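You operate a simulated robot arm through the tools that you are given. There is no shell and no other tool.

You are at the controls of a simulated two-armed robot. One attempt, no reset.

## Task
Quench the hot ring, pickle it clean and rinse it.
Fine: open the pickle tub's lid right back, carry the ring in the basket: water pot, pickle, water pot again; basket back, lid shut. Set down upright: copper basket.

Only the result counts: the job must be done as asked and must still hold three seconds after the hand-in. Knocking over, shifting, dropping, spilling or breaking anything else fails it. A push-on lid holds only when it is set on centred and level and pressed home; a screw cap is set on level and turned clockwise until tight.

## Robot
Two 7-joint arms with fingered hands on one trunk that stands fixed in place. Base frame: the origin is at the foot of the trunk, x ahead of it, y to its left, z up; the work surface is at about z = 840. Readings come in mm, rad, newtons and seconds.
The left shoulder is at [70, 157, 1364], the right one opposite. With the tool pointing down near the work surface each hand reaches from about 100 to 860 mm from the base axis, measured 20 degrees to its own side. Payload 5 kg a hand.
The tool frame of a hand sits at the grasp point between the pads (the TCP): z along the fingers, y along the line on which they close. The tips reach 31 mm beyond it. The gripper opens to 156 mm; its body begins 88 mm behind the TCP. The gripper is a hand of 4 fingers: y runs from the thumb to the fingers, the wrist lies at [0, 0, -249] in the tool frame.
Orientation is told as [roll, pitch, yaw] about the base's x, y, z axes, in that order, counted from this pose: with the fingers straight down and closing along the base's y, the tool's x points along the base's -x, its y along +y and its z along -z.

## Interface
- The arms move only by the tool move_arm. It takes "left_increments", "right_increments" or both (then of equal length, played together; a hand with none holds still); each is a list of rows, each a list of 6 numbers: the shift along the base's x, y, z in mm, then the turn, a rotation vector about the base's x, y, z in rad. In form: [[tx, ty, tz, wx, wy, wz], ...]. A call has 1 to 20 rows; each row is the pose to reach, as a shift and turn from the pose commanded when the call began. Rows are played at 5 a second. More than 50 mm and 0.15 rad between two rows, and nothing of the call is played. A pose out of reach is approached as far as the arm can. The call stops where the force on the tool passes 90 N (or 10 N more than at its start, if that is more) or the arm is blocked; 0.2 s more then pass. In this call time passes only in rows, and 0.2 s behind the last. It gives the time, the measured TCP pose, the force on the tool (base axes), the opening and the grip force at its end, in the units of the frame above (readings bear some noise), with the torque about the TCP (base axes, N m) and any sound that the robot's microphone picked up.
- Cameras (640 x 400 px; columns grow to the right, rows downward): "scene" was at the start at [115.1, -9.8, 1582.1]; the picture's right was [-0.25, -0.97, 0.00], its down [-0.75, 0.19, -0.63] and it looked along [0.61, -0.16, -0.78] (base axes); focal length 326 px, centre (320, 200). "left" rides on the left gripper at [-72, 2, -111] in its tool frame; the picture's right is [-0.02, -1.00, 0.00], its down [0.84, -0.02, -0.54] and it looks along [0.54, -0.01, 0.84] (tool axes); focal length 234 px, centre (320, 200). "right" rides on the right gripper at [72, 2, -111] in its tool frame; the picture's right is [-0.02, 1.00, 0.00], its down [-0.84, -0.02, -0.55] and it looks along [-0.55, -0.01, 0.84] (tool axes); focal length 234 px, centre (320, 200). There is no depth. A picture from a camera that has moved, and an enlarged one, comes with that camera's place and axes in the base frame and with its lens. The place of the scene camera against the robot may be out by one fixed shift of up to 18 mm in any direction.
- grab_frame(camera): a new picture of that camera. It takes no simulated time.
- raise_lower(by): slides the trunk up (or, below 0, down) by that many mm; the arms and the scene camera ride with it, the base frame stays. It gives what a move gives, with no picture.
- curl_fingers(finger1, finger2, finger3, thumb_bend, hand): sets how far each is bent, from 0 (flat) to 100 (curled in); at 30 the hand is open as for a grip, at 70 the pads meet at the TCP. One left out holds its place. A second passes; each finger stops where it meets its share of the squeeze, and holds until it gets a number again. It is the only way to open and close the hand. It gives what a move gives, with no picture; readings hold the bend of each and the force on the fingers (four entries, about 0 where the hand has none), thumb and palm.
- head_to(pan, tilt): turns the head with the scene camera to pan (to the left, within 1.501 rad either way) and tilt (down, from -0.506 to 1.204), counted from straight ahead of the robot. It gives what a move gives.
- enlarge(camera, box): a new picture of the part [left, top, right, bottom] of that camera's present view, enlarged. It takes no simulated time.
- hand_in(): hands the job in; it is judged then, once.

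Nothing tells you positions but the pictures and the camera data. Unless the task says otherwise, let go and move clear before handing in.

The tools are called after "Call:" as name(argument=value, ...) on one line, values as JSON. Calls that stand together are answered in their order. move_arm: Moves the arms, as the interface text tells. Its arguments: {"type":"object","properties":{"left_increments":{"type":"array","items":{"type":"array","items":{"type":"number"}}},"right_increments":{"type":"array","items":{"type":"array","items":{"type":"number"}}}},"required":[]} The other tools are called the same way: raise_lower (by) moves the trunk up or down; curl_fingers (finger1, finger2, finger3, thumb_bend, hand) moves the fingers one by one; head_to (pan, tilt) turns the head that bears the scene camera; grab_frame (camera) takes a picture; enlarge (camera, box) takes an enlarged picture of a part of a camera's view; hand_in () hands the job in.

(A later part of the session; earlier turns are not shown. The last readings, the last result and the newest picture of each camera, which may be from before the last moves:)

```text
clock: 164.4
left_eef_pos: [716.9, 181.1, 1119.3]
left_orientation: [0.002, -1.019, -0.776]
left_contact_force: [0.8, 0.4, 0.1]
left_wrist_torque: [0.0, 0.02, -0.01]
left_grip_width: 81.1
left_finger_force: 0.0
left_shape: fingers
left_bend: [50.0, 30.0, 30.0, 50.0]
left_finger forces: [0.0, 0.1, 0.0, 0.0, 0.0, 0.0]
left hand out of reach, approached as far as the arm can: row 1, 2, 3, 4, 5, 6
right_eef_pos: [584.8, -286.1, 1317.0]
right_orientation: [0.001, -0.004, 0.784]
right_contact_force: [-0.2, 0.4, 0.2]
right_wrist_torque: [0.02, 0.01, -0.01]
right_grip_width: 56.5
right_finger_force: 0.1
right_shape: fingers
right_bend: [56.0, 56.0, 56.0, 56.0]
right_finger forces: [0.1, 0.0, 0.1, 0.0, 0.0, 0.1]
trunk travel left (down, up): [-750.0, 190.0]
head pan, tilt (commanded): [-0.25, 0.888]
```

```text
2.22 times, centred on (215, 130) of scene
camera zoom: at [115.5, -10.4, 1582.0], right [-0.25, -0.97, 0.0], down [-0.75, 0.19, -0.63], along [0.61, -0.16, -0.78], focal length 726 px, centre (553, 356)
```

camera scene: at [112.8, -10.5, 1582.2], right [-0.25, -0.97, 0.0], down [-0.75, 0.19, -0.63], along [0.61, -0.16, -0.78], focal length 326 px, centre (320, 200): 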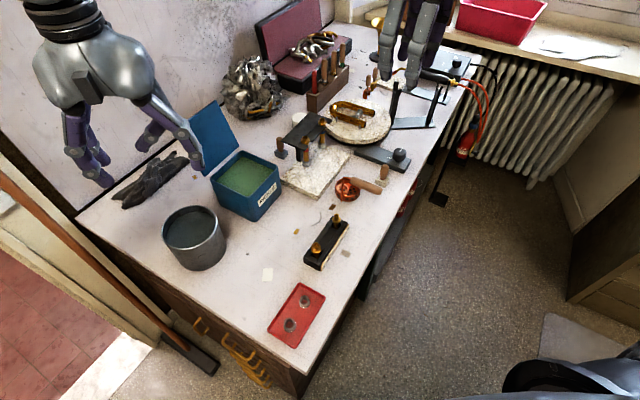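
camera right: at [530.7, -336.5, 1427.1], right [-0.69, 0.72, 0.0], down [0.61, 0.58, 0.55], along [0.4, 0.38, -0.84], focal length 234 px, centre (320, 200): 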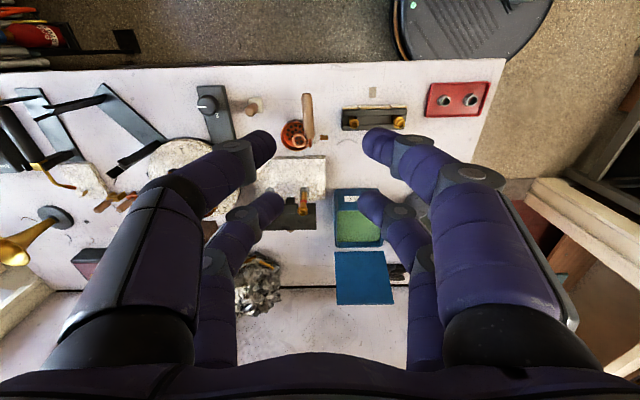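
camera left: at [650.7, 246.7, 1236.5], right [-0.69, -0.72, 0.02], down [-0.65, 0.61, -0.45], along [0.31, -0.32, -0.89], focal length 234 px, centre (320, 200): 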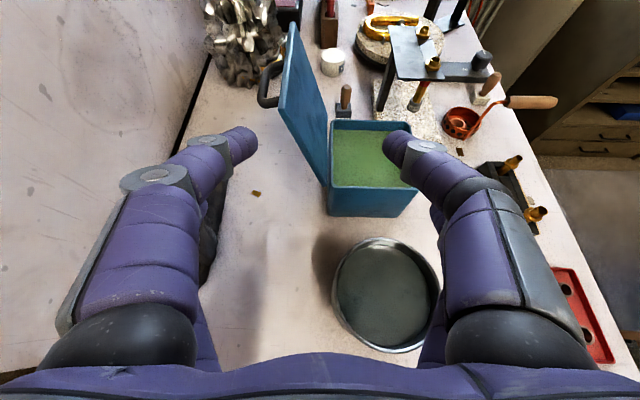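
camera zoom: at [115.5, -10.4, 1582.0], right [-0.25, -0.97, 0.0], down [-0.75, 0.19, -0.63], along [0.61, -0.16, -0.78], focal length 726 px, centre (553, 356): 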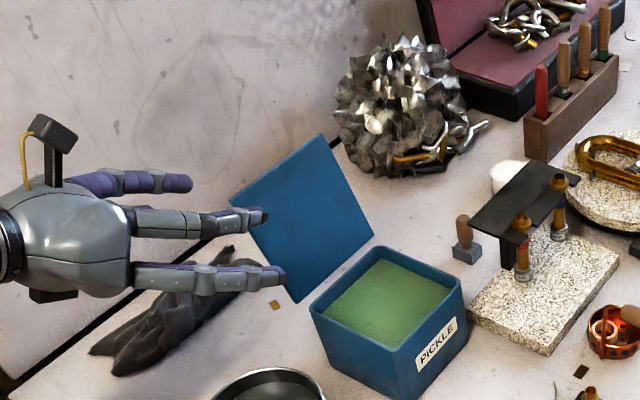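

The arm is still in the flipped posture it fell into when it was "blocked" while being raised earlier. I'll undo the lean, return to that spot on the left and pass through the same high pose again to flip it back.

Call:
move_arm(left_increments=[[-14, 14, 8, 0.08, 0.08, 0], [-26, 26, 20, 0.16, 0.16, 0], [-34, 36, 32, 0.24, 0.24, 0], [-40, 44, 44, 0.32, 0.32, 0], [-46, 52, 54, 0.4, 0.4, 0], [-52, 60, 62, 0.48, 0.48, 0], [-58, 68, 68, 0.56, 0.56, 0], [-64, 76, 74, 0.64, 0.64, 0], [-70, 84, 80, 0.72, 0.72, 0]])

Call:
move_arm(left_increments=[[-30, 20, 8, 0, 0, 0], [-62, 40, 16, 0, 0, 0], [-94, 62, 24, 0, 0, 0], [-126, 84, 32, 0, 0, 0], [-158, 106, 40, 0, 0, 0], [-190, 130, 50, 0, 0, 0], [-208, 143, 55, 0, 0, 0]])

Call:
grab_frame(camera="scene")

```text
clock: 166.4
left_eef_pos: [646.8, 263.9, 1200.9]
left_orientation: [0.001, -0.036, -0.785]
left_contact_force: [-0.3, -1.1, 0.1]
left_wrist_torque: [0.02, -0.03, -0.01]
left_grip_width: 81.1
left_finger_force: 0.1
left_shape: fingers
left_bend: [50.0, 30.0, 30.0, 50.0]
left_finger forces: [0.0, 0.1, 0.0, 0.1, 0.1, 0.0]
right_eef_pos: [583.8, -286.7, 1316.3]
right_orientation: [0.003, -0.004, 0.784]
right_contact_force: [-1.5, -0.3, -0.1]
right_wrist_torque: [0.06, 0.01, 0.0]
right_grip_width: 56.4
right_finger_force: 0.2
right_shape: fingers
right_bend: [56.0, 56.0, 56.0, 56.0]
right_finger forces: [0.1, 0.1, 0.0, 0.1, 0.0, 0.0]
trunk travel left (down, up): [-750.0, 190.0]
head pan, tilt (commanded): [-0.25, 0.888]
```

```text
clock: 168.0
left_eef_pos: [435.8, 408.8, 1255.6]
left_orientation: [0.001, -0.04, -0.787]
left_contact_force: [0.3, -0.4, -1.0]
left_wrist_torque: [0.03, -0.01, 0.0]
left_grip_width: 81.0
left_finger_force: 0.1
left_shape: fingers
left_bend: [50.0, 30.0, 30.0, 50.0]
left_finger forces: [0.1, 0.1, 0.0, 0.0, 0.0, 0.0]
right_eef_pos: [581.0, -287.4, 1317.0]
right_orientation: [0.0, -0.006, 0.782]
right_contact_force: [0.2, -0.1, -0.3]
right_wrist_torque: [0.04, -0.06, -0.01]
right_grip_width: 56.7
right_finger_force: 0.0
right_shape: fingers
right_bend: [56.0, 56.0, 56.0, 56.0]
right_finger forces: [0.0, 0.0, 0.0, 0.0, 0.0, 0.0]
trunk travel left (down, up): [-750.0, 190.0]
head pan, tilt (commanded): [-0.25, 0.888]
```

```text
taken
camera scene: at [112.8, -10.9, 1582.3], right [-0.25, -0.97, 0.0], down [-0.75, 0.19, -0.63], along [0.61, -0.16, -0.78], focal length 326 px, centre (320, 200)
```

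scene: 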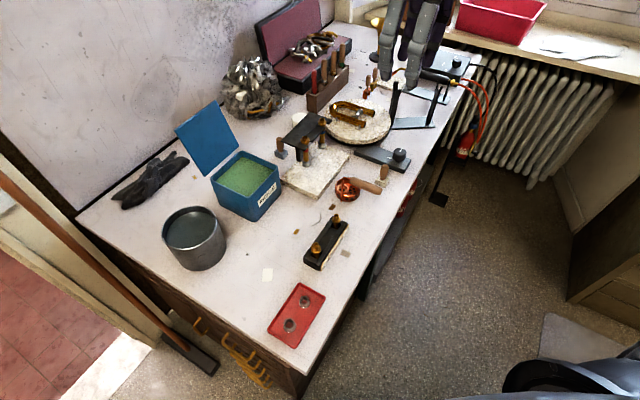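

I'll turn the head to look at the left arm's posture.

Call:
head_to(pan=0.9, tilt=0.6)

Call:
grab_frame(camera="scene")

Call:
head_to(pan=-0.9, tilt=0.6)

Call:
grab_frame(camera="scene")

```text
clock: 169.4
left_eef_pos: [436.7, 409.1, 1255.0]
left_orientation: [-0.001, -0.039, -0.785]
left_contact_force: [0.5, -0.9, -0.1]
left_wrist_torque: [-0.01, -0.01, 0.02]
left_grip_width: 81.1
left_finger_force: 0.0
left_shape: fingers
left_bend: [50.0, 30.0, 30.0, 50.0]
left_finger forces: [0.0, 0.0, 0.0, 0.0, 0.0, 0.0]
right_eef_pos: [582.9, -286.3, 1318.2]
right_orientation: [0.001, -0.005, 0.783]
right_contact_force: [0.3, -0.6, 0.2]
right_wrist_torque: [0.03, 0.02, -0.01]
right_grip_width: 56.9
right_finger_force: 0.1
right_shape: fingers
right_bend: [56.0, 56.0, 56.0, 56.0]
right_finger forces: [0.1, 0.1, 0.0, 0.0, 0.0, 0.1]
trunk travel left (down, up): [-750.0, 190.0]
head pan, tilt (commanded): [0.901, 0.6]
```

```text
taken
camera scene: at [95.7, 77.8, 1606.0], right [0.78, -0.62, 0.0], down [-0.35, -0.44, -0.83], along [0.51, 0.65, -0.56], focal length 326 px, centre (320, 200)
```

scene: 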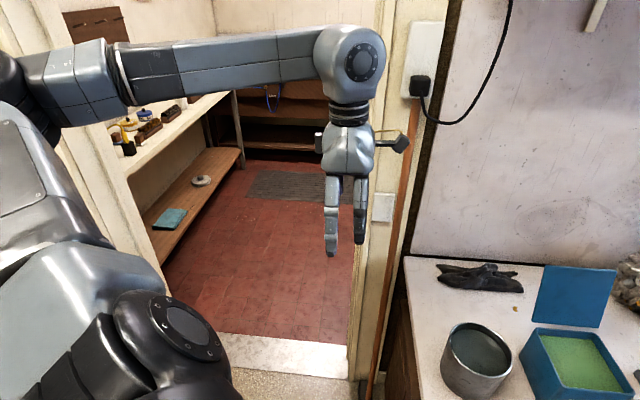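

```text
clock: 171.2
left_eef_pos: [437.7, 408.1, 1254.0]
left_orientation: [-0.002, -0.039, -0.785]
left_contact_force: [0.7, -0.8, 0.9]
left_wrist_torque: [0.02, -0.03, 0.0]
left_grip_width: 81.1
left_finger_force: 0.0
left_shape: fingers
left_bend: [50.0, 30.0, 30.0, 50.0]
left_finger forces: [0.0, 0.0, 0.0, 0.0, 0.0, 0.0]
right_eef_pos: [583.4, -286.8, 1316.9]
right_orientation: [0.0, -0.005, 0.783]
right_contact_force: [-0.5, 0.4, 0.8]
right_wrist_torque: [0.04, -0.04, -0.04]
right_grip_width: 56.6
right_finger_force: 0.1
right_shape: fingers
right_bend: [56.0, 56.0, 56.0, 56.0]
right_finger forces: [0.0, 0.0, 0.0, 0.0, 0.0, 0.0]
trunk travel left (down, up): [-750.0, 190.0]
head pan, tilt (commanded): [-0.901, 0.6]
```

```text
taken
camera scene: at [96.1, -60.2, 1605.9], right [-0.78, -0.62, 0.0], down [-0.35, 0.44, -0.83], along [0.51, -0.65, -0.56], focal length 326 px, centre (320, 200)
```

scene: 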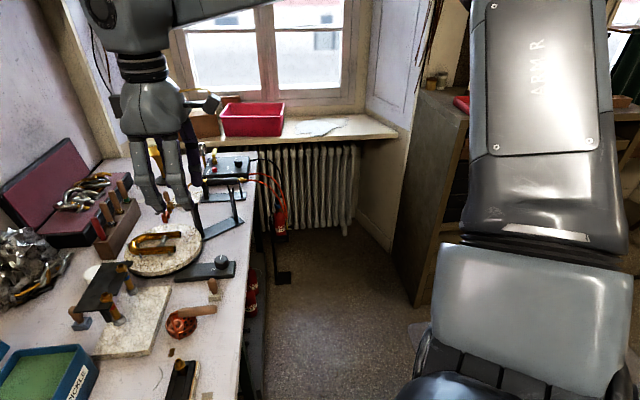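

I see both arms are now in an elbow-high posture, so I'll use a two-handed way: the left hand, as a closed post, pushes the lid forward from behind, and the right hand waits as a post in front of it to ease it down. First the left hand, closed and square, toward the back-left of the lid.

Call:
head_to(pan=-0.25, tilt=0.888)

Call:
curl_fingers(hand="left", finger1=71, finger2=71, finger3=71, thumb_bend=71)

Call:
move_arm(left_increments=[[33, -20, 0, 0, 0, 0.098], [66, -40, 0, 0, 0, 0.196], [99, -60, 0, 0, 0, 0.294], [132, -80, 0, 0, 0, 0.392], [165, -100, 0, 0, 0, 0.49], [198, -120, -5, 0, 0, 0.588], [231, -140, -10, 0, 0, 0.687], [263, -159, -20, 0, 0, 0.785], [300, -180, -30, 0, 0, 0.785], [340, -205, -45, 0, 0, 0.785], [375, -226, -60, 0, 0, 0.785]])

Call:
grab_frame(camera="scene")

Call:
grab_frame(camera="left")

```text
clock: 172.2
left_eef_pos: [437.6, 408.9, 1253.6]
left_orientation: [-0.001, -0.04, -0.787]
left_contact_force: [-0.2, -0.2, -0.5]
left_wrist_torque: [0.0, -0.04, -0.03]
left_grip_width: 80.9
left_finger_force: 0.2
left_shape: fingers
left_bend: [50.0, 30.0, 30.0, 50.0]
left_finger forces: [0.1, 0.0, 0.0, 0.0, 0.0, 0.1]
right_eef_pos: [583.1, -284.9, 1317.3]
right_orientation: [0.001, -0.005, 0.783]
right_contact_force: [0.6, -0.1, -0.3]
right_wrist_torque: [-0.03, 0.0, 0.01]
right_grip_width: 56.3
right_finger_force: 0.1
right_shape: fingers
right_bend: [56.0, 56.0, 56.0, 56.0]
right_finger forces: [0.2, 0.0, 0.0, 0.0, 0.0, 0.0]
trunk travel left (down, up): [-750.0, 190.0]
head pan, tilt (commanded): [-0.25, 0.888]
```

```text
clock: 173.2
left_eef_pos: [438.0, 407.9, 1254.7]
left_orientation: [0.001, -0.04, -0.785]
left_contact_force: [-0.1, -0.2, -0.9]
left_wrist_torque: [0.02, 0.01, 0.01]
left_grip_width: 2.4
left_finger_force: 0.1
left_shape: fingers
left_bend: [71.0, 71.0, 71.0, 71.0]
left_finger forces: [0.1, 0.1, 0.1, 0.0, 0.0, 0.0]
right_eef_pos: [583.7, -286.5, 1317.1]
right_orientation: [0.0, -0.006, 0.785]
right_contact_force: [0.2, 0.1, 0.1]
right_wrist_torque: [0.0, 0.02, 0.01]
right_grip_width: 56.5
right_finger_force: 0.0
right_shape: fingers
right_bend: [56.0, 56.0, 56.0, 56.0]
right_finger forces: [0.0, 0.1, 0.1, 0.1, 0.0, 0.0]
trunk travel left (down, up): [-750.0, 190.0]
head pan, tilt (commanded): [-0.25, 0.888]
```

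```text
clock: 175.6
left_eef_pos: [750.2, 214.1, 1204.1]
left_orientation: [0.0, -0.043, 0.001]
left_contact_force: [0.4, 0.0, 0.3]
left_wrist_torque: [-0.01, -0.03, 0.0]
left_grip_width: 2.2
left_finger_force: 0.1
left_shape: fingers
left_bend: [71.0, 71.0, 71.0, 71.0]
left_finger forces: [0.1, 0.1, 0.1, 0.0, 0.0, 0.0]
left hand out of reach, approached as far as the arm can: row 10, 11
right_eef_pos: [582.7, -286.9, 1317.8]
right_orientation: [0.0, -0.005, 0.785]
right_contact_force: [-0.4, -0.3, -0.1]
right_wrist_torque: [0.03, -0.05, 0.01]
right_grip_width: 56.7
right_finger_force: 0.1
right_shape: fingers
right_bend: [56.0, 56.0, 56.0, 56.0]
right_finger forces: [0.0, 0.1, 0.0, 0.0, 0.1, 0.0]
trunk travel left (down, up): [-750.0, 190.0]
head pan, tilt (commanded): [-0.25, 0.888]
```

```text
taken
camera scene: at [113.1, -10.0, 1582.3], right [-0.25, -0.97, 0.0], down [-0.75, 0.19, -0.63], along [0.61, -0.16, -0.78], focal length 326 px, centre (320, 200)
```

scene: 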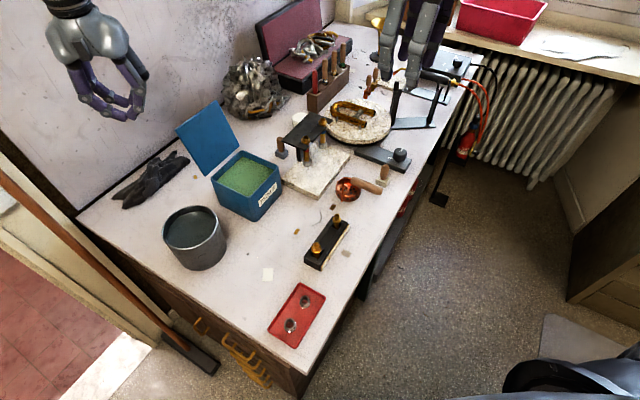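

```text
taken
camera left: at [817.8, 216.6, 1317.5], right [0.02, -1.0, 0.0], down [-0.86, -0.02, 0.51], along [-0.51, -0.01, -0.86], focal length 234 px, centre (320, 200)
```

left: 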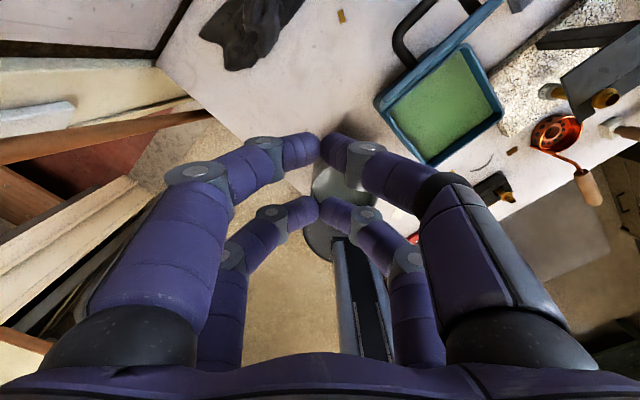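

The arm stops at about (750, 214) at this height. I'll come lower first and then try to go further forward.

Call:
move_arm(left_increments=[[0, 8, -30, 0, 0, 0], [0, 14, -60, 0, 0, 0], [0, 18, -90, 0, 0, 0], [15, 18, -100, 0, 0, 0], [32, 12, -105, 0, 0, 0], [50, 4, -105, 0, 0, 0]])

Call:
grab_frame(camera="left")

Call:
enlarge(camera="scene", box=[120, 40, 310, 220])

```text
clock: 177.0
left_eef_pos: [750.1, 242.1, 1114.2]
left_orientation: [0.001, -0.043, 0.001]
left_contact_force: [-0.1, 0.0, -0.4]
left_wrist_torque: [0.01, 0.0, 0.01]
left_grip_width: 2.1
left_finger_force: 0.0
left_shape: fingers
left_bend: [71.0, 71.0, 71.0, 71.0]
left_finger forces: [0.0, 0.0, 0.0, 0.0, 0.0, 0.1]
left hand out of reach, approached as far as the arm can: row 3, 4, 5, 6
right_eef_pos: [583.1, -285.8, 1317.1]
right_orientation: [0.0, -0.005, 0.783]
right_contact_force: [0.0, -0.2, -0.1]
right_wrist_torque: [0.0, 0.0, 0.0]
right_grip_width: 56.5
right_finger_force: 0.1
right_shape: fingers
right_bend: [56.0, 56.0, 56.0, 56.0]
right_finger forces: [0.0, 0.0, 0.0, 0.1, 0.0, 0.0]
trunk travel left (down, up): [-750.0, 190.0]
head pan, tilt (commanded): [-0.25, 0.888]
```

```text
taken
camera left: at [817.5, 243.9, 1227.6], right [0.02, -1.0, 0.0], down [-0.86, -0.02, 0.51], along [-0.51, -0.01, -0.86], focal length 234 px, centre (320, 200)
```

left: 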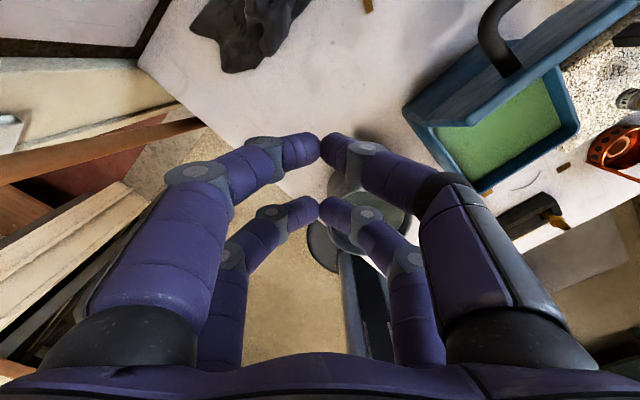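

```text
2.22 times, centred on (215, 130) of scene
camera zoom: at [115.0, -10.1, 1582.0], right [-0.25, -0.97, 0.0], down [-0.75, 0.19, -0.63], along [0.61, -0.16, -0.78], focal length 726 px, centre (553, 356)
```

zoom: 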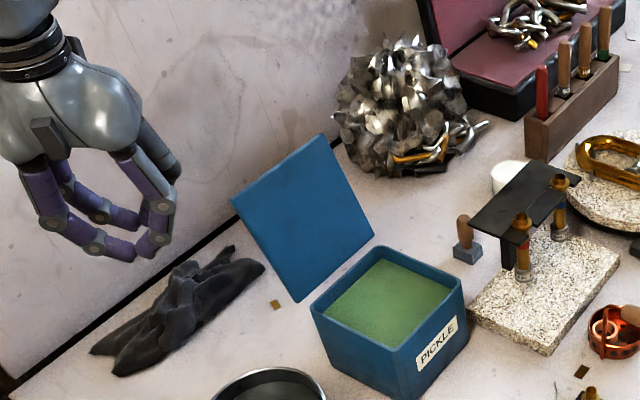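

Leaning the hand is what relieves this posture, and the trunk can supply height. I'll lower the trunk 100 mm, then lean the closed left hand toward the lid from the back-left.

Call:
move_arm(left_increments=[[-20, 10, 20, 0, 0, -0.13], [-40, 20, 40, 0, 0, -0.26], [-60, 30, 60, 0, 0, -0.39], [-75, 35, 75, 0, 0, -0.52], [-85, 40, 90, 0, 0, -0.65], [-90, 40, 100, 0, 0, -0.785]])

Call:
raise_lower(by=-100)

Call:
grab_frame(camera="left")

```text
clock: 178.4
left_eef_pos: [657.7, 281.2, 1214.2]
left_orientation: [0.002, -0.04, -0.788]
left_contact_force: [-0.4, -0.1, 0.0]
left_wrist_torque: [0.02, -0.01, 0.05]
left_grip_width: 2.1
left_finger_force: 0.1
left_shape: fingers
left_bend: [71.0, 71.0, 71.0, 71.0]
left_finger forces: [0.0, 0.0, 0.0, 0.0, 0.0, 0.0]
right_eef_pos: [582.8, -286.5, 1316.0]
right_orientation: [0.0, -0.006, 0.784]
right_contact_force: [0.0, 0.5, 0.0]
right_wrist_torque: [0.01, -0.01, 0.03]
right_grip_width: 56.7
right_finger_force: 0.1
right_shape: fingers
right_bend: [56.0, 56.0, 56.0, 56.0]
right_finger forces: [0.0, 0.1, 0.0, 0.1, 0.1, 0.1]
trunk travel left (down, up): [-750.0, 190.0]
head pan, tilt (commanded): [-0.25, 0.888]
```

```text
clock: 179.8
left_eef_pos: [657.2, 279.9, 1114.6]
left_orientation: [0.0, -0.039, -0.785]
left_contact_force: [0.2, 1.3, 1.3]
left_wrist_torque: [-0.03, -0.01, 0.02]
left_grip_width: 2.1
left_finger_force: 0.0
left_shape: fingers
left_bend: [71.0, 71.0, 71.0, 71.0]
left_finger forces: [0.0, 0.0, 0.1, 0.0, 0.1, 0.0]
right_eef_pos: [582.9, -286.3, 1216.4]
right_orientation: [0.0, -0.006, 0.783]
right_contact_force: [0.5, 0.5, -0.3]
right_wrist_torque: [0.0, -0.01, 0.02]
right_grip_width: 56.8
right_finger_force: 0.1
right_shape: fingers
right_bend: [56.0, 56.0, 56.0, 56.0]
right_finger forces: [0.0, 0.0, 0.1, 0.0, 0.0, 0.0]
trunk travel left (down, up): [-650.0, 290.0]
head pan, tilt (commanded): [-0.25, 0.888]
```

```text
taken
camera left: at [708.3, 235.0, 1227.1], right [-0.69, -0.72, 0.0], down [-0.62, 0.59, 0.51], along [-0.37, 0.35, -0.86], focal length 234 px, centre (320, 200)
```

left: 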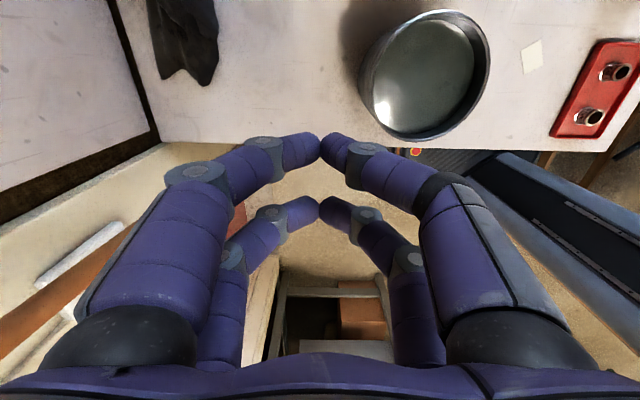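

Now leaning the closed hand 60° toward the lid while moving to a point just left of and behind its edge.

Call:
move_arm(left_increments=[[8, -4, -2, -0.08, -0.08, 0], [16, -8, -4, -0.16, -0.16, 0], [26, -14, -6, -0.24, -0.24, 0], [38, -22, -8, -0.325, -0.325, 0], [50, -30, -12, -0.41, -0.41, 0], [62, -38, -16, -0.495, -0.495, 0], [74, -46, -20, -0.575, -0.575, 0], [84, -54, -26, -0.655, -0.655, 0], [93, -60, -30, -0.735, -0.735, 0]])

Call:
enlarge(camera="left", box=[160, 0, 480, 230])

Call:
grab_frame(camera="scene")

```text
clock: 181.8
left_eef_pos: [751.1, 222.8, 1082.5]
left_orientation: [0.0, -1.08, -0.784]
left_contact_force: [0.6, -0.2, 0.3]
left_wrist_torque: [-0.02, -0.01, -0.04]
left_grip_width: 2.1
left_finger_force: 0.2
left_shape: fingers
left_bend: [71.0, 71.0, 71.0, 71.0]
left_finger forces: [0.0, 0.0, 0.1, 0.0, 0.0, 0.1]
right_eef_pos: [583.7, -284.0, 1217.8]
right_orientation: [0.001, -0.005, 0.783]
right_contact_force: [-0.4, 0.0, 0.0]
right_wrist_torque: [0.04, -0.01, 0.02]
right_grip_width: 56.5
right_finger_force: 0.1
right_shape: fingers
right_bend: [56.0, 56.0, 56.0, 56.0]
right_finger forces: [0.0, 0.1, 0.0, 0.0, 0.1, 0.1]
trunk travel left (down, up): [-650.0, 290.0]
head pan, tilt (commanded): [-0.25, 0.888]
```

```text
1.74 times, centred on (320, 115) of left
camera zoom: at [709.6, 269.0, 1198.0], right [-0.7, -0.72, 0.02], down [-0.63, 0.6, -0.48], along [0.33, -0.35, -0.88], focal length 407 px, centre (320, 348)
```

zoom: 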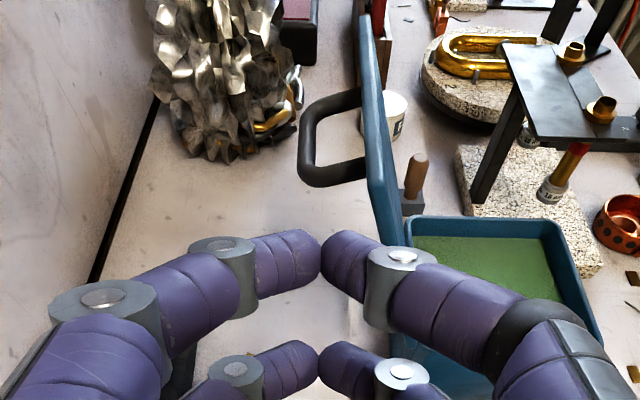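

```text
taken
camera scene: at [115.4, -9.4, 1482.1], right [-0.25, -0.97, 0.0], down [-0.75, 0.19, -0.63], along [0.61, -0.16, -0.78], focal length 326 px, centre (320, 200)
```

scene: 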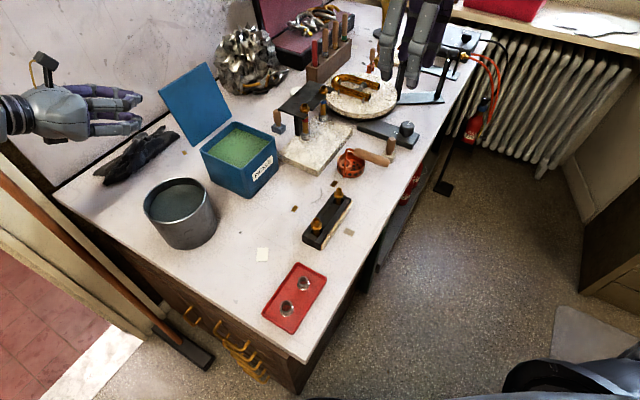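

The leaned pose is reached freely. Before deciding how to swing the lid, I'll test whether the hand can roll about its own axis here, which would let it hold the lid edge all the way down.

Call:
move_arm(left_increments=[[0, 0, 0, 0.081, -0.081, -0.061], [0, 0, 0, 0.162, -0.162, -0.122], [0, 0, 0, 0.243, -0.243, -0.184], [0, 0, 0, 0.324, -0.324, -0.245], [0, 0, 0, 0.405, -0.405, -0.306], [0, 0, 0, 0.486, -0.486, -0.367], [0, 0, 0, 0.567, -0.567, -0.428], [0, 0, 0, 0.648, -0.648, -0.49]])

Call:
grab_frame(camera="left")

```text
clock: 183.6
left_eef_pos: [706.9, 157.4, 1111.4]
left_orientation: [0.993, -0.433, -2.001]
left_contact_force: [0.1, -0.4, 0.0]
left_wrist_torque: [-0.02, 0.01, 0.0]
left_grip_width: 1.9
left_finger_force: 0.0
left_shape: fingers
left_bend: [71.0, 71.0, 71.0, 71.0]
left_finger forces: [0.0, 0.0, 0.0, 0.0, 0.1, 0.0]
left hand out of reach, approached as far as the arm can: row 2, 3, 4, 5, 6, 7, 8
right_eef_pos: [583.4, -285.4, 1217.0]
right_orientation: [0.001, -0.006, 0.784]
right_contact_force: [0.7, -0.4, 0.0]
right_wrist_torque: [0.01, 0.03, 0.01]
right_grip_width: 56.1
right_finger_force: 0.1
right_shape: fingers
right_bend: [56.0, 56.0, 56.0, 56.0]
right_finger forces: [0.0, 0.1, 0.1, 0.1, 0.0, 0.1]
trunk travel left (down, up): [-650.0, 290.0]
head pan, tilt (commanded): [-0.25, 0.888]
```

```text
taken
camera left: at [608.9, 160.9, 1197.0], right [-0.65, -0.11, -0.75], down [-0.06, 0.99, -0.1], along [0.76, -0.02, -0.65], focal length 234 px, centre (320, 200)
```

left: 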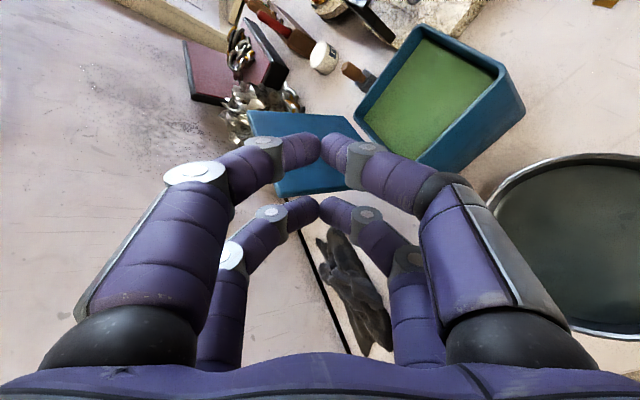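

The roll is only partly possible and shifts the hand, so I'll use the safer two-handed way. First I'll roll the left hand back to the pose behind the lid.

Call:
move_arm(left_increments=[[4, 9, -2, -0.088, 0.076, 0.054], [10, 18, -5, -0.176, 0.152, 0.109], [16, 28, -9, -0.264, 0.228, 0.163], [22, 38, -13, -0.352, 0.304, 0.218], [28, 48, -17, -0.44, 0.381, 0.272], [34, 56, -21, -0.527, 0.457, 0.326], [40, 62, -25, -0.615, 0.533, 0.381], [44, 65, -29, -0.703, 0.609, 0.435]])

Call:
enlarge(camera="left", box=[160, 0, 480, 230])

```text
clock: 185.3
left_eef_pos: [750.2, 222.2, 1078.5]
left_orientation: [-0.007, -1.082, -0.779]
left_contact_force: [-0.1, -0.1, 0.3]
left_wrist_torque: [-0.01, -0.03, 0.04]
left_grip_width: 2.3
left_finger_force: 0.1
left_shape: fingers
left_bend: [71.0, 71.0, 71.0, 71.0]
left_finger forces: [0.0, 0.0, 0.0, 0.0, 0.0, 0.0]
right_eef_pos: [583.3, -285.1, 1217.6]
right_orientation: [0.0, -0.004, 0.783]
right_contact_force: [-1.1, 0.4, 0.5]
right_wrist_torque: [0.03, -0.02, -0.01]
right_grip_width: 56.4
right_finger_force: 0.0
right_shape: fingers
right_bend: [56.0, 56.0, 56.0, 56.0]
right_finger forces: [0.0, 0.1, 0.0, 0.0, 0.1, 0.0]
trunk travel left (down, up): [-650.0, 290.0]
head pan, tilt (commanded): [-0.25, 0.888]
```

```text
1.74 times, centred on (320, 115) of left
camera zoom: at [707.3, 269.5, 1194.6], right [-0.7, -0.72, 0.02], down [-0.63, 0.6, -0.48], along [0.33, -0.35, -0.88], focal length 407 px, centre (320, 348)
```

zoom: 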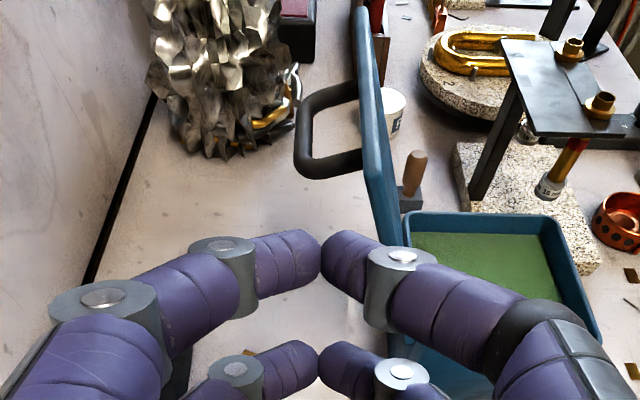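

Now the right hand: closed as a post, I'll bring it over the tub opening in front of the lid.

Call:
curl_fingers(hand="right", finger1=71, finger2=71, finger3=71, thumb_bend=71)

Call:
move_arm(right_increments=[[20, 30, 0, 0, 0, 0], [44, 62, -5, 0, 0, 0], [68, 95, -15, 0, 0, 0], [92, 128, -30, 0, 0, 0], [116, 161, -45, 0, 0, 0], [140, 194, -60, 0, 0, 0], [162, 226, -75, 0, 0, 0], [180, 252, -90, 0, 0, 0], [185, 259, -110, 0, 0, 0]])

Call:
grab_frame(camera="right")

Call:
grab_frame(camera="scene")

```text
clock: 186.3
left_eef_pos: [749.5, 223.0, 1078.8]
left_orientation: [-0.003, -1.08, -0.784]
left_contact_force: [0.2, 0.0, -0.2]
left_wrist_torque: [-0.02, 0.01, 0.02]
left_grip_width: 2.0
left_finger_force: 0.1
left_shape: fingers
left_bend: [71.0, 71.0, 71.0, 71.0]
left_finger forces: [0.0, 0.1, 0.0, 0.1, 0.0, 0.0]
right_eef_pos: [583.4, -284.9, 1217.4]
right_orientation: [-0.001, -0.003, 0.782]
right_contact_force: [0.1, 0.9, 0.7]
right_wrist_torque: [0.01, -0.03, -0.02]
right_grip_width: 2.4
right_finger_force: 0.0
right_shape: fingers
right_bend: [71.0, 71.0, 71.0, 71.0]
right_finger forces: [0.0, 0.0, 0.0, 0.0, 0.0, 0.1]
trunk travel left (down, up): [-650.0, 290.0]
head pan, tilt (commanded): [-0.25, 0.888]
```

```text
clock: 188.3
left_eef_pos: [749.0, 223.2, 1079.3]
left_orientation: [-0.002, -1.081, -0.784]
left_contact_force: [-0.8, 0.2, 0.2]
left_wrist_torque: [0.0, -0.01, -0.01]
left_grip_width: 2.2
left_finger_force: 0.0
left_shape: fingers
left_bend: [71.0, 71.0, 71.0, 71.0]
left_finger forces: [0.0, 0.0, 0.1, 0.0, 0.0, 0.1]
right_eef_pos: [673.1, -110.7, 1115.5]
right_orientation: [-0.001, -0.013, 0.785]
right_contact_force: [0.2, -0.7, -0.7]
right_wrist_torque: [-0.01, -0.01, 0.0]
right_grip_width: 2.2
right_finger_force: 0.1
right_shape: fingers
right_bend: [71.0, 71.0, 71.0, 71.0]
right_finger forces: [0.0, 0.0, 0.1, 0.0, 0.1, 0.0]
right hand out of reach, approached as far as the arm can: row 5, 6, 7, 8, 9
trunk travel left (down, up): [-650.0, 290.0]
head pan, tilt (commanded): [-0.25, 0.888]
```

```text
taken
camera right: at [620.3, -162.1, 1225.7], right [-0.69, 0.72, 0.0], down [0.6, 0.57, 0.55], along [0.4, 0.38, -0.83], focal length 234 px, centre (320, 200)
```

right: 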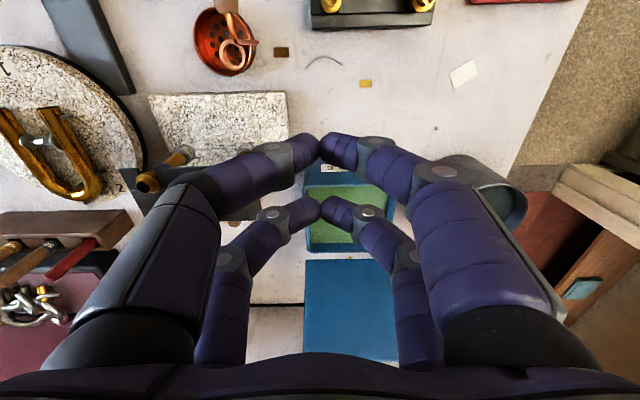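

```text
taken
camera scene: at [114.8, -9.5, 1482.1], right [-0.25, -0.97, 0.0], down [-0.75, 0.19, -0.63], along [0.61, -0.16, -0.78], focal length 326 px, centre (320, 200)
```

scene: 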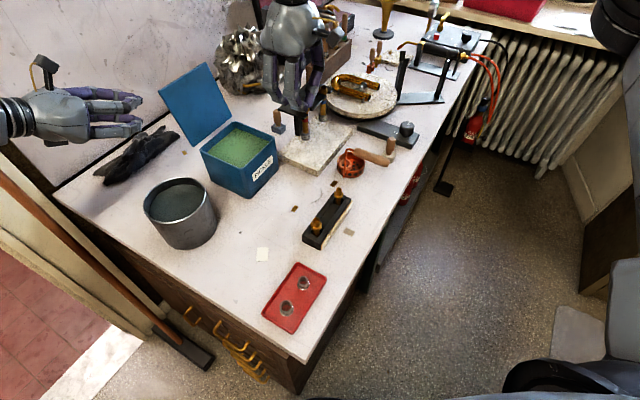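

The right arm can't get there either now, so I'll do it with the left hand alone: finger 1 behind and the thumb in front of the lid's left edge, no roll needed if I open finger 1 as the lid goes down. First the right hand goes back out of the way, and I shape the left hand.

Call:
move_arm(right_increments=[[-15, -30, 20, 0, 0, 0], [-30, -60, 40, 0, 0, 0], [-45, -90, 60, 0, 0, 0], [-60, -120, 80, 0, 0, 0], [-75, -150, 90, 0, 0, 0], [-90, -175, 100, 0, 0, 0]])

Call:
curl_fingers(hand="left", finger1=54, finger2=95, finger3=50, thumb_bend=50)

Call:
enlarge(camera="left", box=[160, 0, 480, 230])

Call:
enlarge(camera="scene", box=[80, 40, 290, 220])

```text
clock: 189.8
left_eef_pos: [748.2, 221.0, 1080.5]
left_orientation: [0.0, -1.08, -0.785]
left_contact_force: [-0.5, -0.9, 0.0]
left_wrist_torque: [0.02, -0.02, -0.01]
left_grip_width: 1.9
left_finger_force: 0.1
left_shape: fingers
left_bend: [71.0, 71.0, 71.0, 71.0]
left_finger forces: [0.1, 0.0, 0.1, 0.0, 0.0, 0.1]
right_eef_pos: [585.6, -286.9, 1213.5]
right_orientation: [0.002, -0.007, 0.786]
right_contact_force: [0.3, -0.1, -0.1]
right_wrist_torque: [0.0, 0.0, 0.02]
right_grip_width: 2.2
right_finger_force: 0.1
right_shape: fingers
right_bend: [71.0, 71.0, 71.0, 71.0]
right_finger forces: [0.0, 0.0, 0.0, 0.1, 0.1, 0.1]
trunk travel left (down, up): [-650.0, 290.0]
head pan, tilt (commanded): [-0.25, 0.888]
```

```text
clock: 190.8
left_eef_pos: [748.7, 222.3, 1079.5]
left_orientation: [-0.001, -1.081, -0.783]
left_contact_force: [0.2, 0.1, -0.4]
left_wrist_torque: [-0.01, 0.02, 0.01]
left_grip_width: 72.1
left_finger_force: 0.0
left_shape: fingers
left_bend: [54.0, 95.0, 50.0, 50.0]
left_finger forces: [0.0, 0.1, 0.0, 0.1, 0.0, 0.0]
right_eef_pos: [586.3, -288.3, 1214.2]
right_orientation: [-0.001, -0.006, 0.784]
right_contact_force: [-0.1, -1.0, 0.0]
right_wrist_torque: [-0.03, -0.01, -0.01]
right_grip_width: 2.2
right_finger_force: 0.0
right_shape: fingers
right_bend: [71.0, 71.0, 71.0, 71.0]
right_finger forces: [0.1, 0.0, 0.1, 0.0, 0.1, 0.1]
trunk travel left (down, up): [-650.0, 290.0]
head pan, tilt (commanded): [-0.25, 0.888]
```

```text
1.74 times, centred on (320, 115) of left
camera zoom: at [706.9, 269.3, 1194.9], right [-0.7, -0.72, 0.02], down [-0.63, 0.6, -0.48], along [0.33, -0.35, -0.88], focal length 407 px, centre (320, 348)
```

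zoom: 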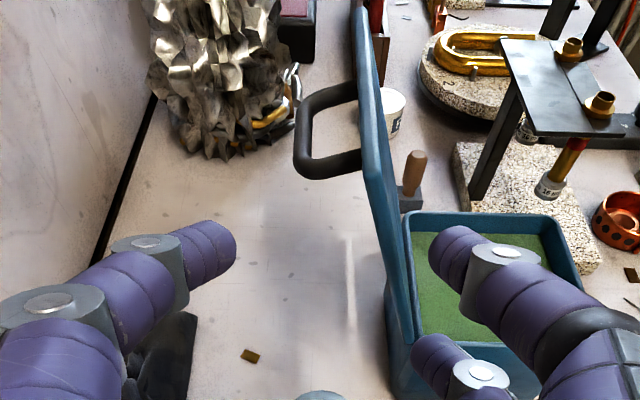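

```text
2.22 times, centred on (185, 130) of scene
camera zoom: at [114.9, -9.9, 1482.1], right [-0.25, -0.97, 0.0], down [-0.75, 0.19, -0.63], along [0.61, -0.16, -0.78], focal length 726 px, centre (620, 356)
```

zoom: 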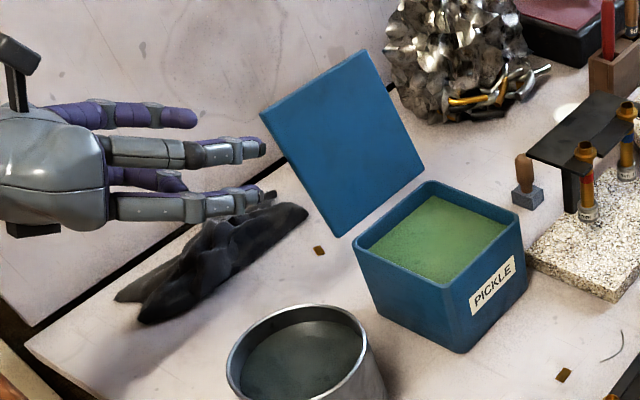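

The lid's edge lies between finger 1 and the thumb in the picture. I'll lower the trunk 40 mm for working room, then slide the hand in so the two digits straddle the lid edge.

Call:
raise_lower(by=-40)

Call:
move_arm(left_increments=[[-8, -3, 4, 0, 0, 0], [-16, -8, 8, 0, 0, 0], [-22, -12, 14, 0, 0, 0], [-10, -24, 5, 0, 0, 0], [2, -36, -4, 0, 0, 0]])

Call:
enlarge(camera="left", box=[160, 0, 480, 230])

Call:
enlarge(camera="scene", box=[80, 40, 290, 220])

```text
clock: 191.6
left_eef_pos: [749.4, 222.9, 1040.7]
left_orientation: [-0.003, -1.083, -0.784]
left_contact_force: [0.3, 0.6, 0.3]
left_wrist_torque: [0.01, 0.0, -0.01]
left_grip_width: 72.4
left_finger_force: 0.1
left_shape: fingers
left_bend: [54.0, 95.0, 50.0, 50.0]
left_finger forces: [0.1, 0.0, 0.1, 0.1, 0.0, 0.1]
right_eef_pos: [585.6, -287.5, 1174.0]
right_orientation: [0.0, -0.008, 0.783]
right_contact_force: [-0.7, 0.1, 0.3]
right_wrist_torque: [0.01, 0.01, 0.05]
right_grip_width: 2.2
right_finger_force: 0.1
right_shape: fingers
right_bend: [71.0, 71.0, 71.0, 71.0]
right_finger forces: [0.0, 0.0, 0.0, 0.0, 0.0, 0.0]
trunk travel left (down, up): [-610.0, 330.0]
head pan, tilt (commanded): [-0.25, 0.888]
```

```text
clock: 192.8
left_eef_pos: [752.3, 187.4, 1034.0]
left_orientation: [-0.002, -1.08, -0.784]
left_contact_force: [-0.2, -0.2, 0.0]
left_wrist_torque: [0.01, -0.01, 0.01]
left_grip_width: 72.4
left_finger_force: 0.0
left_shape: fingers
left_bend: [54.0, 95.0, 50.0, 50.0]
left_finger forces: [0.0, 0.1, 0.0, 0.0, 0.0, 0.0]
right_eef_pos: [585.7, -288.3, 1173.3]
right_orientation: [0.001, -0.005, 0.784]
right_contact_force: [-0.1, 0.0, -0.7]
right_wrist_torque: [-0.01, -0.02, 0.02]
right_grip_width: 2.3
right_finger_force: 0.0
right_shape: fingers
right_bend: [71.0, 71.0, 71.0, 71.0]
right_finger forces: [0.0, 0.0, 0.0, 0.0, 0.0, 0.0]
trunk travel left (down, up): [-610.0, 330.0]
head pan, tilt (commanded): [-0.25, 0.888]
```

```text
1.74 times, centred on (320, 115) of left
camera zoom: at [709.3, 233.0, 1150.7], right [-0.7, -0.72, 0.02], down [-0.63, 0.6, -0.48], along [0.33, -0.35, -0.88], focal length 407 px, centre (320, 348)
```

zoom: 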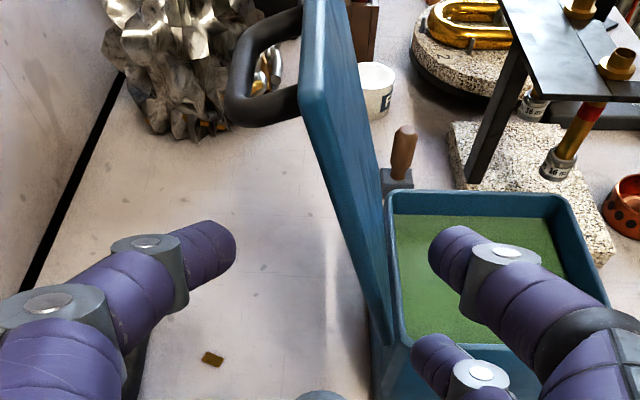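

```text
2.22 times, centred on (185, 130) of scene
camera zoom: at [115.8, -10.6, 1442.0], right [-0.25, -0.97, 0.0], down [-0.75, 0.19, -0.63], along [0.61, -0.16, -0.78], focal length 726 px, centre (620, 356)
```

zoom: 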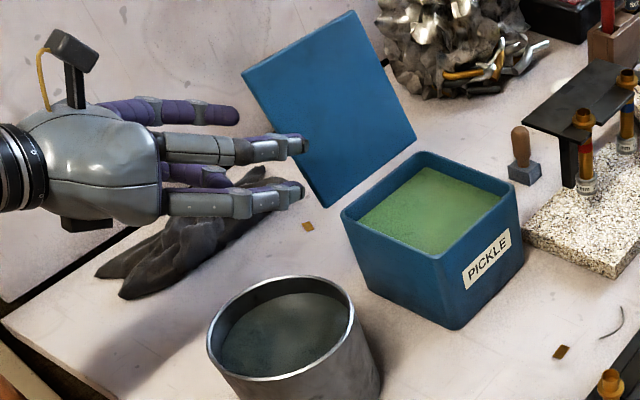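

The hand moves freely here and the digits are right at the lid's edge. I'll slide in another 26 mm.

Call:
move_arm(left_increments=[[8, -8, -6, 0, 0, 0], [16, -16, -12, 0, 0, 0]])

Call:
enlarge(camera="left", box=[160, 0, 480, 230])

Call:
enlarge(camera="scene", box=[80, 40, 290, 220])

```text
clock: 193.4
left_eef_pos: [763.1, 170.7, 1034.2]
left_orientation: [-0.003, -1.074, -0.782]
left_contact_force: [-0.2, 0.2, 0.1]
left_wrist_torque: [-0.01, 0.01, 0.02]
left_grip_width: 72.8
left_finger_force: 0.0
left_shape: fingers
left_bend: [54.0, 95.0, 50.0, 50.0]
left_finger forces: [0.0, 0.0, 0.0, 0.0, 0.0, 0.0]
left hand out of reach, approached as far as the arm can: row 2
right_eef_pos: [586.8, -287.5, 1173.7]
right_orientation: [0.0, -0.005, 0.784]
right_contact_force: [-0.6, 0.4, -1.5]
right_wrist_torque: [0.03, -0.04, 0.0]
right_grip_width: 2.2
right_finger_force: 0.1
right_shape: fingers
right_bend: [71.0, 71.0, 71.0, 71.0]
right_finger forces: [0.1, 0.0, 0.0, 0.0, 0.0, 0.1]
trunk travel left (down, up): [-610.0, 330.0]
head pan, tilt (commanded): [-0.25, 0.888]
```

```text
1.74 times, centred on (320, 115) of left
camera zoom: at [719.7, 216.9, 1149.2], right [-0.7, -0.72, 0.02], down [-0.64, 0.6, -0.48], along [0.33, -0.35, -0.88], focal length 407 px, centre (320, 348)
```

zoom: 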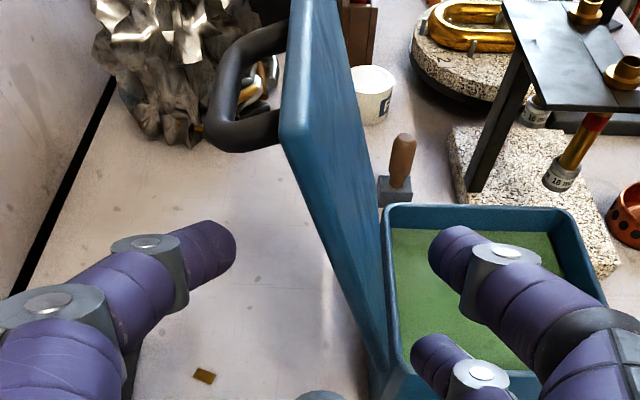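

```text
2.22 times, centred on (185, 130) of scene
camera zoom: at [115.0, -10.2, 1442.0], right [-0.25, -0.97, 0.0], down [-0.75, 0.19, -0.63], along [0.61, -0.16, -0.78], focal length 726 px, centre (620, 356)
```

zoom: 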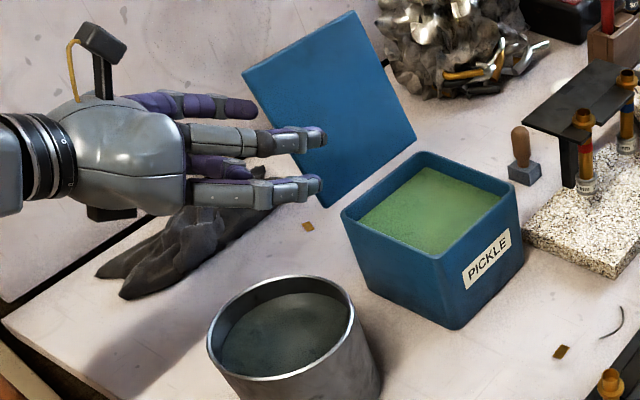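

The arm itself won't go lower there, so the trunk will: down 15 mm, then 10 mm further in.

Call:
raise_lower(by=-15)

Call:
move_arm(left_increments=[[5, -5, 0, 0, 0, 0], [9, -9, 0, 0, 0, 0]])

Call:
enlarge(camera="left", box=[160, 0, 480, 230])

```text
clock: 194.0
left_eef_pos: [762.4, 171.4, 1019.2]
left_orientation: [-0.001, -1.076, -0.78]
left_contact_force: [-0.4, 0.3, 0.1]
left_wrist_torque: [0.0, 0.05, 0.03]
left_grip_width: 72.3
left_finger_force: 0.1
left_shape: fingers
left_bend: [54.0, 95.0, 50.0, 50.0]
left_finger forces: [0.0, 0.0, 0.0, 0.0, 0.0, 0.0]
right_eef_pos: [586.9, -287.8, 1159.5]
right_orientation: [0.0, -0.003, 0.784]
right_contact_force: [-0.5, 0.8, 0.3]
right_wrist_torque: [0.05, 0.02, 0.03]
right_grip_width: 2.3
right_finger_force: 0.1
right_shape: fingers
right_bend: [71.0, 71.0, 71.0, 71.0]
right_finger forces: [0.0, 0.0, 0.0, 0.0, 0.0, 0.0]
trunk travel left (down, up): [-595.0, 345.0]
head pan, tilt (commanded): [-0.25, 0.888]
```

```text
clock: 194.6
left_eef_pos: [770.1, 162.8, 1019.0]
left_orientation: [-0.002, -1.066, -0.78]
left_contact_force: [0.1, -0.4, -0.3]
left_wrist_torque: [0.03, -0.02, 0.01]
left_grip_width: 72.2
left_finger_force: 0.0
left_shape: fingers
left_bend: [54.0, 95.0, 50.0, 50.0]
left_finger forces: [0.0, 0.0, 0.0, 0.1, 0.1, 0.1]
right_eef_pos: [585.9, -286.9, 1158.4]
right_orientation: [0.0, -0.004, 0.783]
right_contact_force: [-0.1, 0.3, -0.2]
right_wrist_torque: [0.0, 0.01, -0.03]
right_grip_width: 2.2
right_finger_force: 0.1
right_shape: fingers
right_bend: [71.0, 71.0, 71.0, 71.0]
right_finger forces: [0.0, 0.0, 0.0, 0.1, 0.0, 0.0]
trunk travel left (down, up): [-595.0, 345.0]
head pan, tilt (commanded): [-0.25, 0.888]
```

```text
1.74 times, centred on (320, 115) of left
camera zoom: at [728.6, 207.6, 1135.3], right [-0.7, -0.72, 0.02], down [-0.64, 0.61, -0.47], along [0.33, -0.34, -0.88], focal length 407 px, centre (320, 348)
```

zoom: 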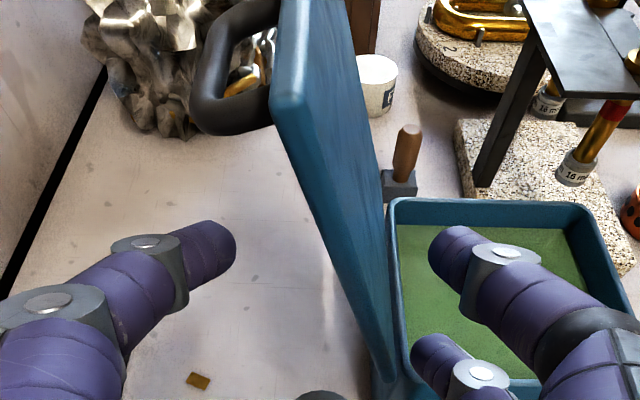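

The lid edge is straddled, about 30 mm deep. I'll narrow the gap and start drawing the lid forward.

Call:
curl_fingers(hand="left", finger1=62, finger3=58, thumb_bend=59)

Call:
move_arm(left_increments=[[-5, -5, 0, 0, 0, 0], [-10, -10, 0, 0, 0, 0], [-15, -15, 0, 0, 0, 0], [-20, -20, 0, 0, 0, 0], [-25, -25, 0, 0, 0, 0]])

Call:
enlarge(camera="left", box=[160, 0, 480, 230])

Call:
enlarge(camera="scene", box=[80, 40, 290, 220])

```text
clock: 195.6
left_eef_pos: [770.5, 161.7, 1019.4]
left_orientation: [-0.001, -1.068, -0.782]
left_contact_force: [-1.4, -1.7, 1.0]
left_wrist_torque: [-0.03, 0.02, -0.03]
left_grip_width: 39.9
left_finger_force: 0.5
left_shape: fingers
left_bend: [62.0, 95.0, 55.0, 59.0]
left_finger forces: [0.0, 0.0, 1.7, 0.0, 0.0, 0.1]
right_eef_pos: [585.3, -287.2, 1159.4]
right_orientation: [0.0, -0.005, 0.784]
right_contact_force: [0.3, -0.4, 0.2]
right_wrist_torque: [-0.03, -0.02, 0.02]
right_grip_width: 2.1
right_finger_force: 0.1
right_shape: fingers
right_bend: [71.0, 71.0, 71.0, 71.0]
right_finger forces: [0.0, 0.0, 0.0, 0.0, 0.0, 0.0]
trunk travel left (down, up): [-595.0, 345.0]
head pan, tilt (commanded): [-0.25, 0.888]
```

```text
clock: 196.8
left_eef_pos: [745.7, 136.3, 1018.7]
left_orientation: [-0.002, -1.075, -0.782]
left_contact_force: [0.7, 0.5, 1.0]
left_wrist_torque: [-0.04, 0.02, 0.02]
left_grip_width: 40.4
left_finger_force: 0.4
left_shape: fingers
left_bend: [62.0, 95.0, 57.0, 59.0]
left_finger forces: [0.2, 0.1, 0.0, 0.0, 0.0, 0.0]
right_eef_pos: [586.4, -287.1, 1158.2]
right_orientation: [0.001, -0.007, 0.784]
right_contact_force: [-0.9, -0.1, 0.4]
right_wrist_torque: [0.0, 0.01, 0.0]
right_grip_width: 2.2
right_finger_force: 0.1
right_shape: fingers
right_bend: [71.0, 71.0, 71.0, 71.0]
right_finger forces: [0.1, 0.1, 0.0, 0.0, 0.0, 0.1]
trunk travel left (down, up): [-595.0, 345.0]
head pan, tilt (commanded): [-0.25, 0.888]
```

```text
1.74 times, centred on (320, 115) of left
camera zoom: at [703.0, 183.0, 1134.5], right [-0.7, -0.72, 0.02], down [-0.64, 0.6, -0.48], along [0.33, -0.35, -0.88], focal length 407 px, centre (320, 348)
```

zoom: 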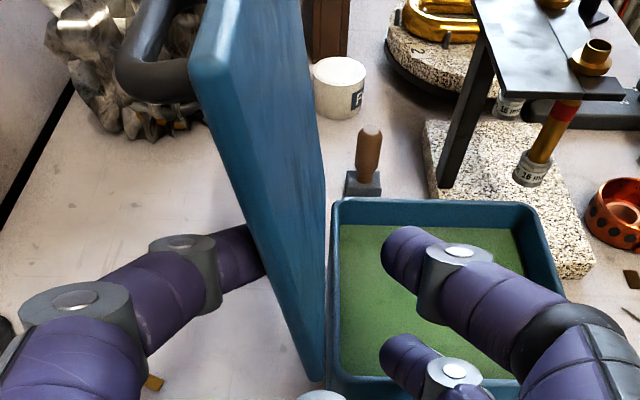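

```text
2.22 times, centred on (185, 130) of scene
camera zoom: at [114.9, -9.9, 1427.1], right [-0.25, -0.97, 0.0], down [-0.75, 0.19, -0.63], along [0.61, -0.16, -0.78], focal length 726 px, centre (620, 356)
```

zoom: 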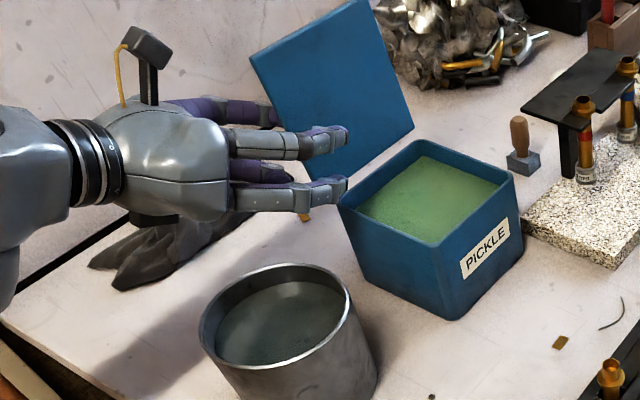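

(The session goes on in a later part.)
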